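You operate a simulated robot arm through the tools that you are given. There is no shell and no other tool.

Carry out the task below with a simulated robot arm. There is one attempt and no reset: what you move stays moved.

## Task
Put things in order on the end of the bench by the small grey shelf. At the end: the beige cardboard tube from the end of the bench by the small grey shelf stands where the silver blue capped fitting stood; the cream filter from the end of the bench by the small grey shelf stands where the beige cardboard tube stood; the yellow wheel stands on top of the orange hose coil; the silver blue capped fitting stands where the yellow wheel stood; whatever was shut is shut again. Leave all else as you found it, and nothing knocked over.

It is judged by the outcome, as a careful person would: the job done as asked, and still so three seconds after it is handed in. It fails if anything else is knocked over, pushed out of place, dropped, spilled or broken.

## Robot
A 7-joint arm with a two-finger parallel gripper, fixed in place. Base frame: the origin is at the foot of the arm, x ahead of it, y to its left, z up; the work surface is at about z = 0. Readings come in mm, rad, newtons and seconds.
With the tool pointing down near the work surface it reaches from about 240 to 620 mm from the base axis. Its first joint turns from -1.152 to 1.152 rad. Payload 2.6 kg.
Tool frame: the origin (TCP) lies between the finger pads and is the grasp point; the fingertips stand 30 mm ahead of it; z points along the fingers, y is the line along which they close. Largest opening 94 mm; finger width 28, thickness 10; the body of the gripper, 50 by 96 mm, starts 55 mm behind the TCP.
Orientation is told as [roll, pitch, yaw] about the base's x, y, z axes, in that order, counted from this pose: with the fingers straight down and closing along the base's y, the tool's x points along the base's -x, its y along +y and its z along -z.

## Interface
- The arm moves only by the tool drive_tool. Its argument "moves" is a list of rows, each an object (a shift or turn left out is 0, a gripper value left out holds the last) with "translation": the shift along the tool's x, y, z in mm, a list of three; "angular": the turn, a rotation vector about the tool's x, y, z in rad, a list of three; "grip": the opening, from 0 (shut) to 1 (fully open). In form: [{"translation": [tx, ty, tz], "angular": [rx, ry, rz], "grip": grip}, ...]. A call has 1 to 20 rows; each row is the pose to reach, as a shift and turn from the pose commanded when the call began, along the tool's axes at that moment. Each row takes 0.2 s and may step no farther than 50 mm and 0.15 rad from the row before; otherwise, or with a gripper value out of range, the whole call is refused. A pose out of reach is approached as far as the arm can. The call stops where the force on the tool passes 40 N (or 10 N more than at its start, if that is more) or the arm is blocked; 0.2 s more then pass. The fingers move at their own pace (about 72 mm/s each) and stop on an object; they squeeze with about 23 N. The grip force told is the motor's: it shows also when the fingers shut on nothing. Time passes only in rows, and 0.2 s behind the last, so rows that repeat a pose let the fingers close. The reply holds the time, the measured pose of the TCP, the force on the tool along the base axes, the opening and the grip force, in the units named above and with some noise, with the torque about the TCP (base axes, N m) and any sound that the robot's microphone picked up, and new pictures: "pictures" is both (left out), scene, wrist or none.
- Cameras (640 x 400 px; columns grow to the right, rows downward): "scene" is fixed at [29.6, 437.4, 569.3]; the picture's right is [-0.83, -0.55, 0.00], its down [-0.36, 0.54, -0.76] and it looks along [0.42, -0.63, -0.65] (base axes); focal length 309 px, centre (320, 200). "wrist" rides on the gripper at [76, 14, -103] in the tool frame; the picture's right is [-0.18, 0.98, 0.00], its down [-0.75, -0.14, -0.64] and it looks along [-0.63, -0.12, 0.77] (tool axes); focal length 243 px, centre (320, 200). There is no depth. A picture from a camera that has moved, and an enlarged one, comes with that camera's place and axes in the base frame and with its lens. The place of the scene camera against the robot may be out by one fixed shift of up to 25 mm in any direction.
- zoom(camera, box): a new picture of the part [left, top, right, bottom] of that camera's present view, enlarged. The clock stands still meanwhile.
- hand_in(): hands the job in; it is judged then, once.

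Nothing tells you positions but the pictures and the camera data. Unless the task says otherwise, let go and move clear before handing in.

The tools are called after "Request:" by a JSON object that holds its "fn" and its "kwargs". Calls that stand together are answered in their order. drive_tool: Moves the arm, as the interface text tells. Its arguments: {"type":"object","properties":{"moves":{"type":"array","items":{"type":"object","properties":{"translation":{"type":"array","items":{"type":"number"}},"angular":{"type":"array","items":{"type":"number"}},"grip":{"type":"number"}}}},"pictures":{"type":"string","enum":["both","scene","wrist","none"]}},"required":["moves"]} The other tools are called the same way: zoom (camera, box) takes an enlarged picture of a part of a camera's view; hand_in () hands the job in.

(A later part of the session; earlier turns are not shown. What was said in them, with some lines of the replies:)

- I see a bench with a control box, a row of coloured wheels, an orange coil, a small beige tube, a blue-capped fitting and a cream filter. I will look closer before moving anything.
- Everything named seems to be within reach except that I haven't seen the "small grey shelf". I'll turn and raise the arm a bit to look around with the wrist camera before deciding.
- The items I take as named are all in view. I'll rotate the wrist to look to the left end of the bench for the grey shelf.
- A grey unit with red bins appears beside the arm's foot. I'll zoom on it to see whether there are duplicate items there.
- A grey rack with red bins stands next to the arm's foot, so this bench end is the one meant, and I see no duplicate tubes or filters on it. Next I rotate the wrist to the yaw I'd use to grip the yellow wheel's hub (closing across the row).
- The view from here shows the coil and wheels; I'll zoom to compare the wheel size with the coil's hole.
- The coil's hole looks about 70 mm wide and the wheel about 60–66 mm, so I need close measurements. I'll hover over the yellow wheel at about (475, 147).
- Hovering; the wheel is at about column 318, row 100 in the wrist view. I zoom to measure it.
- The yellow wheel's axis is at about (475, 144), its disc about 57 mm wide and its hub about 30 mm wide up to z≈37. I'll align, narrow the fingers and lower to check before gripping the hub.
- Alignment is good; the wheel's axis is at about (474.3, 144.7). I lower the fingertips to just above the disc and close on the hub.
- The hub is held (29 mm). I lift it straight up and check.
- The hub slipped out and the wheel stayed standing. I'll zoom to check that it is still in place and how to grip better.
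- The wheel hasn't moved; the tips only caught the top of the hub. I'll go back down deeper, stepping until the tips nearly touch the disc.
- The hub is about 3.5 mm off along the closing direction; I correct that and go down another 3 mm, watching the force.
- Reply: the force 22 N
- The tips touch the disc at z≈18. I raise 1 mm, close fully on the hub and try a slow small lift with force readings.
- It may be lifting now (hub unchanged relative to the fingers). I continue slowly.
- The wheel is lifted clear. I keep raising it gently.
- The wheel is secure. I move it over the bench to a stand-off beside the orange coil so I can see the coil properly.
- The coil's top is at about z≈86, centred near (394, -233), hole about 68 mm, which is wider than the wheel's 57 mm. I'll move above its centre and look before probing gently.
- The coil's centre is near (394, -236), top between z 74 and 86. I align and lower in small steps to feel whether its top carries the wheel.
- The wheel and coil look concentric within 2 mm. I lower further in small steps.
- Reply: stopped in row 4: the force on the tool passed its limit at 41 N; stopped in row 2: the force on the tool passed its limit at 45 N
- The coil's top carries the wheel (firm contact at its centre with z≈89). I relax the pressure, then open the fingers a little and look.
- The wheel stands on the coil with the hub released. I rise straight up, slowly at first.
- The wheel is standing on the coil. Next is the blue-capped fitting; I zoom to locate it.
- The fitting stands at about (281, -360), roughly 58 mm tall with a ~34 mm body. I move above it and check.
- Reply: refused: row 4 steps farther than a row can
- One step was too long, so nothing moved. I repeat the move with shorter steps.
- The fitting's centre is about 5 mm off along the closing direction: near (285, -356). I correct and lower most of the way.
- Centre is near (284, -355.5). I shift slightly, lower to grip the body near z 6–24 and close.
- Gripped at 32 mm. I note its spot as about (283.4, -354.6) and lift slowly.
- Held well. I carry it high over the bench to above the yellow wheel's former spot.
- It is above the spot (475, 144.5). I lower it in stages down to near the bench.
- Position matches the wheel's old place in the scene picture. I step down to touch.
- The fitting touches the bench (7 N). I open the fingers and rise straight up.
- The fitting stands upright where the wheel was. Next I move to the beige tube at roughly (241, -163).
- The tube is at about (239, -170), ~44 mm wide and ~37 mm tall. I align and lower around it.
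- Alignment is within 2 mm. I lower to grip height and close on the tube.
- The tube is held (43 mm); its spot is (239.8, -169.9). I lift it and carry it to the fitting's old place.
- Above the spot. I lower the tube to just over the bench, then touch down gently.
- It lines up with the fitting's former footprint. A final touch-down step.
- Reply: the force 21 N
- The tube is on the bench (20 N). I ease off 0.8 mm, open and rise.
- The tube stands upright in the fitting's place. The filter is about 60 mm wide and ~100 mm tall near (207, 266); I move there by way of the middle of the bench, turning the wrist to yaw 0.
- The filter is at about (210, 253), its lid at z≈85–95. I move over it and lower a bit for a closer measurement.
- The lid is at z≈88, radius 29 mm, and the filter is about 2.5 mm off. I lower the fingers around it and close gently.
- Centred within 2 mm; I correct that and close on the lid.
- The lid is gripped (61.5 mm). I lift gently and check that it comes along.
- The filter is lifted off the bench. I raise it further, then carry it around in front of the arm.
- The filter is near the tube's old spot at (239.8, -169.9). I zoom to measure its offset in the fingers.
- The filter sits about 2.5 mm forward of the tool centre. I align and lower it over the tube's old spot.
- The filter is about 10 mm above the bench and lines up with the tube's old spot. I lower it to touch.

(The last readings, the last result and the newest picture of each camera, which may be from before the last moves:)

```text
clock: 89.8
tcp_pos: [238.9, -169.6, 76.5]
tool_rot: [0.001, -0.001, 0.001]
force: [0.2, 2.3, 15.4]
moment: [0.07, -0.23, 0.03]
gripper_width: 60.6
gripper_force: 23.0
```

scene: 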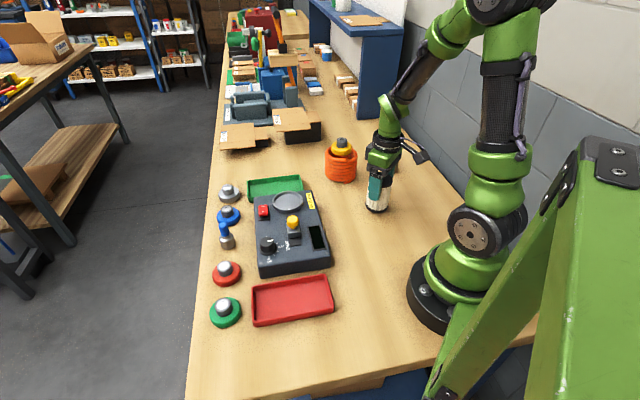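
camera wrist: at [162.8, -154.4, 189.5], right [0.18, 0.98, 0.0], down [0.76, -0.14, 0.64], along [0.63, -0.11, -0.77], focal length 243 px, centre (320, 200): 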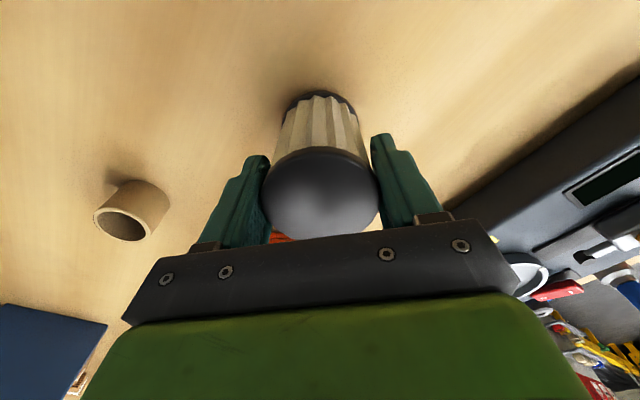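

The filter rests on the bench (15 N). I ease off, open slowly and rise.

Request:
{"fn": "drive_tool", "kwargs": {"moves": [{"translation": [0, 0, -0.7]}, {"translation": [0, 0, -0.7], "grip": 0.75}, {"translation": [0, 0, -0.7], "grip": 0.85}, {"translation": [0, 0, -0.7], "grip": 1}, {"translation": [0, 0, -0.7], "grip": 1}, {"translation": [0, 0, -6], "grip": 1}, {"translation": [0, 0, -22], "grip": 1}, {"translation": [0, 0, -50], "grip": 1}, {"translation": [0, 0, -85], "grip": 1}, {"translation": [0, 0, -120], "grip": 1}, {"translation": [0, 0, -120], "grip": 1}], "pictures": "both"}}

Request:
{"fn": "zoom", "kwargs": {"camera": "scene", "box": [310, 130, 430, 230]}}

Request:
{"fn": "zoom", "kwargs": {"camera": "wrist", "box": [220, 40, 420, 190]}}

```text
clock: 92.2
tcp_pos: [236.2, -170.1, 196.8]
tool_rot: [0.004, 0.001, 0.002]
force: [-0.4, -0.2, 0.4]
moment: [0.0, 0.01, 0.03]
gripper_width: 94.3
gripper_force: 0.2
camera wrist: at [160.9, -156.4, 299.7], right [0.18, 0.98, 0.0], down [0.76, -0.14, 0.64], along [0.63, -0.11, -0.77], focal length 243 px, centre (320, 200)
```

scene: 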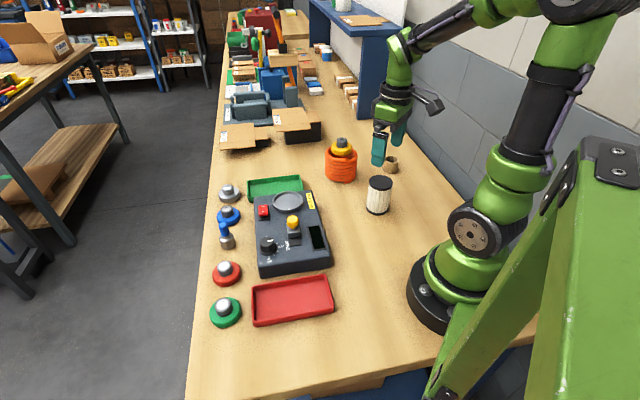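
wrist: 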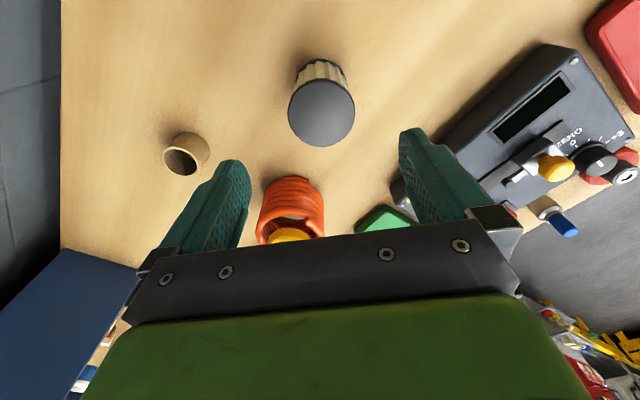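

```text
4.00 times, centred on (370, 180) of scene
camera zoom: at [29.5, 437.4, 569.3], right [-0.83, -0.55, 0.0], down [-0.36, 0.54, -0.76], along [0.42, -0.63, -0.65], focal length 1235 px, centre (120, 280)
```

zoom: 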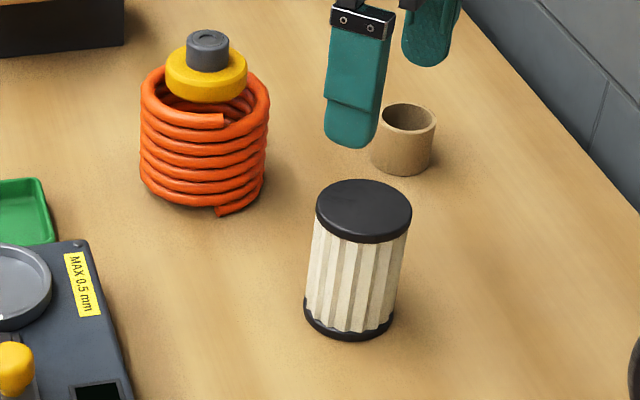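

```text
2.67 times, centred on (320, 115) of wrist
camera zoom: at [160.9, -156.4, 299.7], right [0.18, 0.98, 0.0], down [0.76, -0.14, 0.64], along [0.63, -0.11, -0.77], focal length 647 px, centre (320, 427)
```

zoom: 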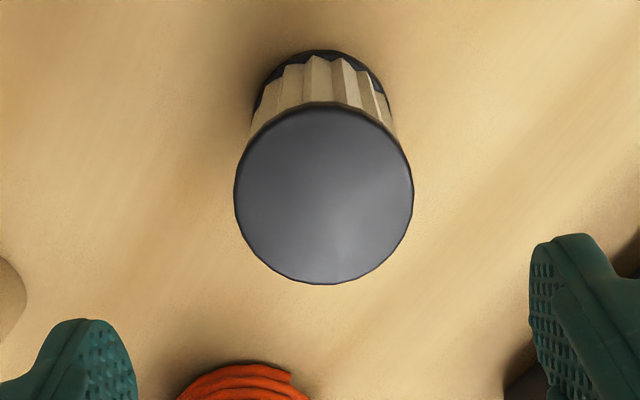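

The filter stands in the tube's place. I raise and withdraw the arm to about its starting pose and check everything.

Request:
{"fn": "drive_tool", "kwargs": {"moves": [{"translation": [0, 0, -40]}, {"translation": [-20, 28, -60]}, {"translation": [-45, 63, -70]}, {"translation": [-70, 98, -70]}, {"translation": [-95, 130, -70]}, {"translation": [-100, 139, -70]}, {"translation": [-100, 139, -70]}], "pictures": "both"}}

Request:
{"fn": "zoom", "kwargs": {"camera": "scene", "box": [200, 170, 360, 270]}}

Request:
{"fn": "zoom", "kwargs": {"camera": "scene", "box": [200, 260, 360, 360]}}

Request:
{"fn": "zoom", "kwargs": {"camera": "scene", "box": [300, 130, 430, 220]}}

```text
clock: 93.8
tcp_pos: [336.8, -29.1, 266.5]
tool_rot: [0.004, 0.001, 0.003]
force: [0.6, -0.9, 0.2]
moment: [-0.01, -0.02, -0.01]
gripper_width: 93.8
gripper_force: 0.1
camera wrist: at [262.0, -15.6, 369.6], right [0.18, 0.98, 0.0], down [0.75, -0.14, 0.64], along [0.63, -0.12, -0.77], focal length 243 px, centre (320, 200)
```

scene: 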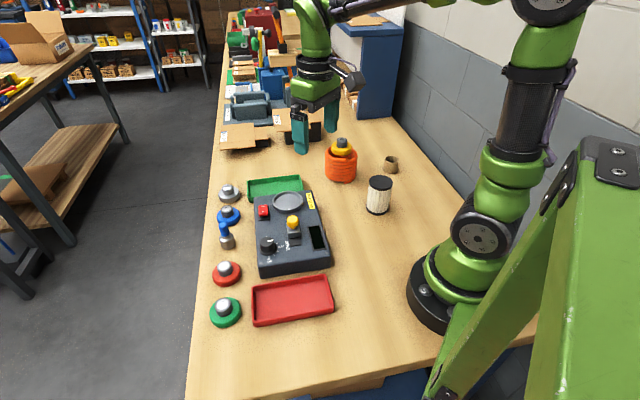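
wrist: 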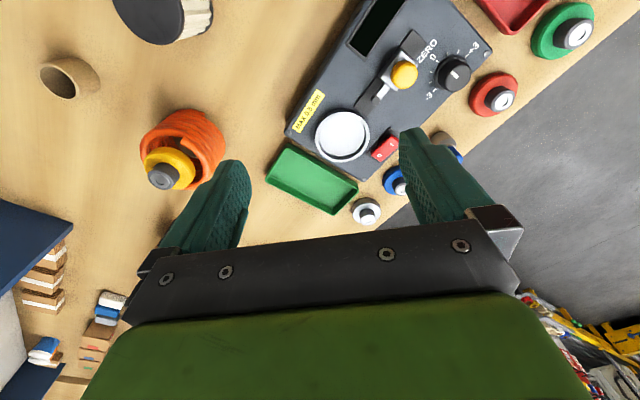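

```text
4.00 times, centred on (280, 220) of scene
camera zoom: at [29.6, 437.4, 569.3], right [-0.83, -0.55, 0.0], down [-0.36, 0.54, -0.76], along [0.42, -0.63, -0.65], focal length 1235 px, centre (480, 120)
```

zoom: 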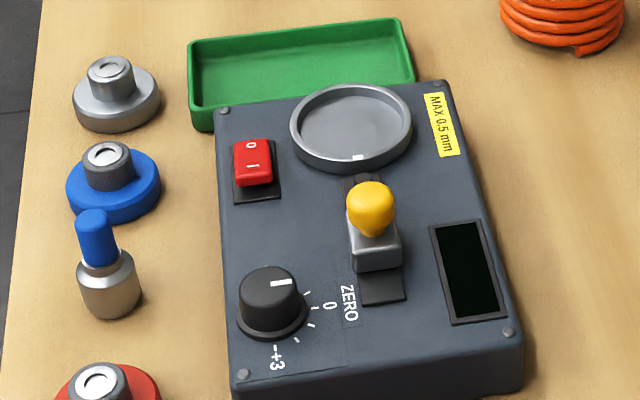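

```text
4.00 times, centred on (280, 310) of scene
camera zoom: at [29.6, 437.4, 569.3], right [-0.83, -0.55, 0.0], down [-0.36, 0.54, -0.76], along [0.42, -0.63, -0.65], focal length 1235 px, centre (480, -240)
```

zoom: 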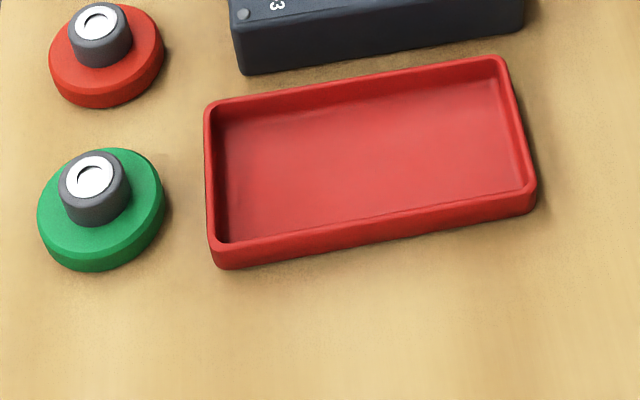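

```text
4.44 times, centred on (365, 175) of scene
camera zoom: at [29.6, 437.4, 569.3], right [-0.83, -0.55, 0.0], down [-0.36, 0.54, -0.76], along [0.42, -0.63, -0.65], focal length 1372 px, centre (120, 311)
```

zoom: 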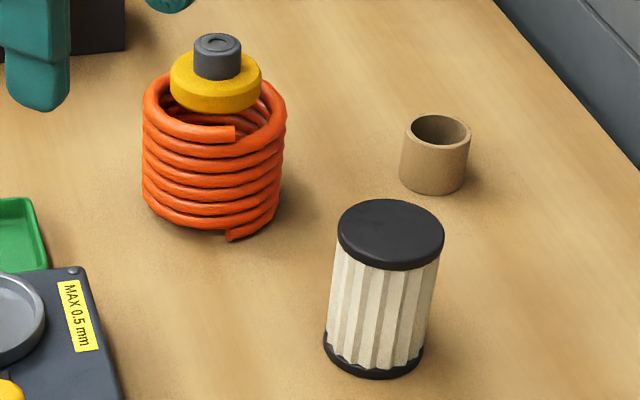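

All four items stand where they should, with the wheel on the coil. The other wheels, trays, control box and coil look just as they did at the start, and nothing was opened. I hand the job in.

Request:
{"fn": "hand_in", "kwargs": {}}

```text
The job is handed in.
```

I finished the rearrangement and handed the job in. In the final pictures everything is upright and the arm is clear of the bench.

- **Yellow wheel:** it stands on top of the orange hose coil, roughly centred. The coil's hole looks wider than the wheel in the pictures. The arm still met firm support at the top of the coil, and the wheel has stayed put since I let go.
- **Silver blue-capped fitting:** it stands where the yellow wheel was.
- **Beige cardboard tube:** it stands where the fitting was.
- **Cream filter:** it stands where the tube was.

From the camera measurements, the fitting, tube and filter are each within about 2 mm of the spot they were meant for. The coil, the other coloured wheels, the trays and the control box look the same as in the first pictures. I didn't open anything, so there was nothing to shut again.

On the first try at lifting the wheel, my grip slipped. The wheel stayed upright, and the second try held.
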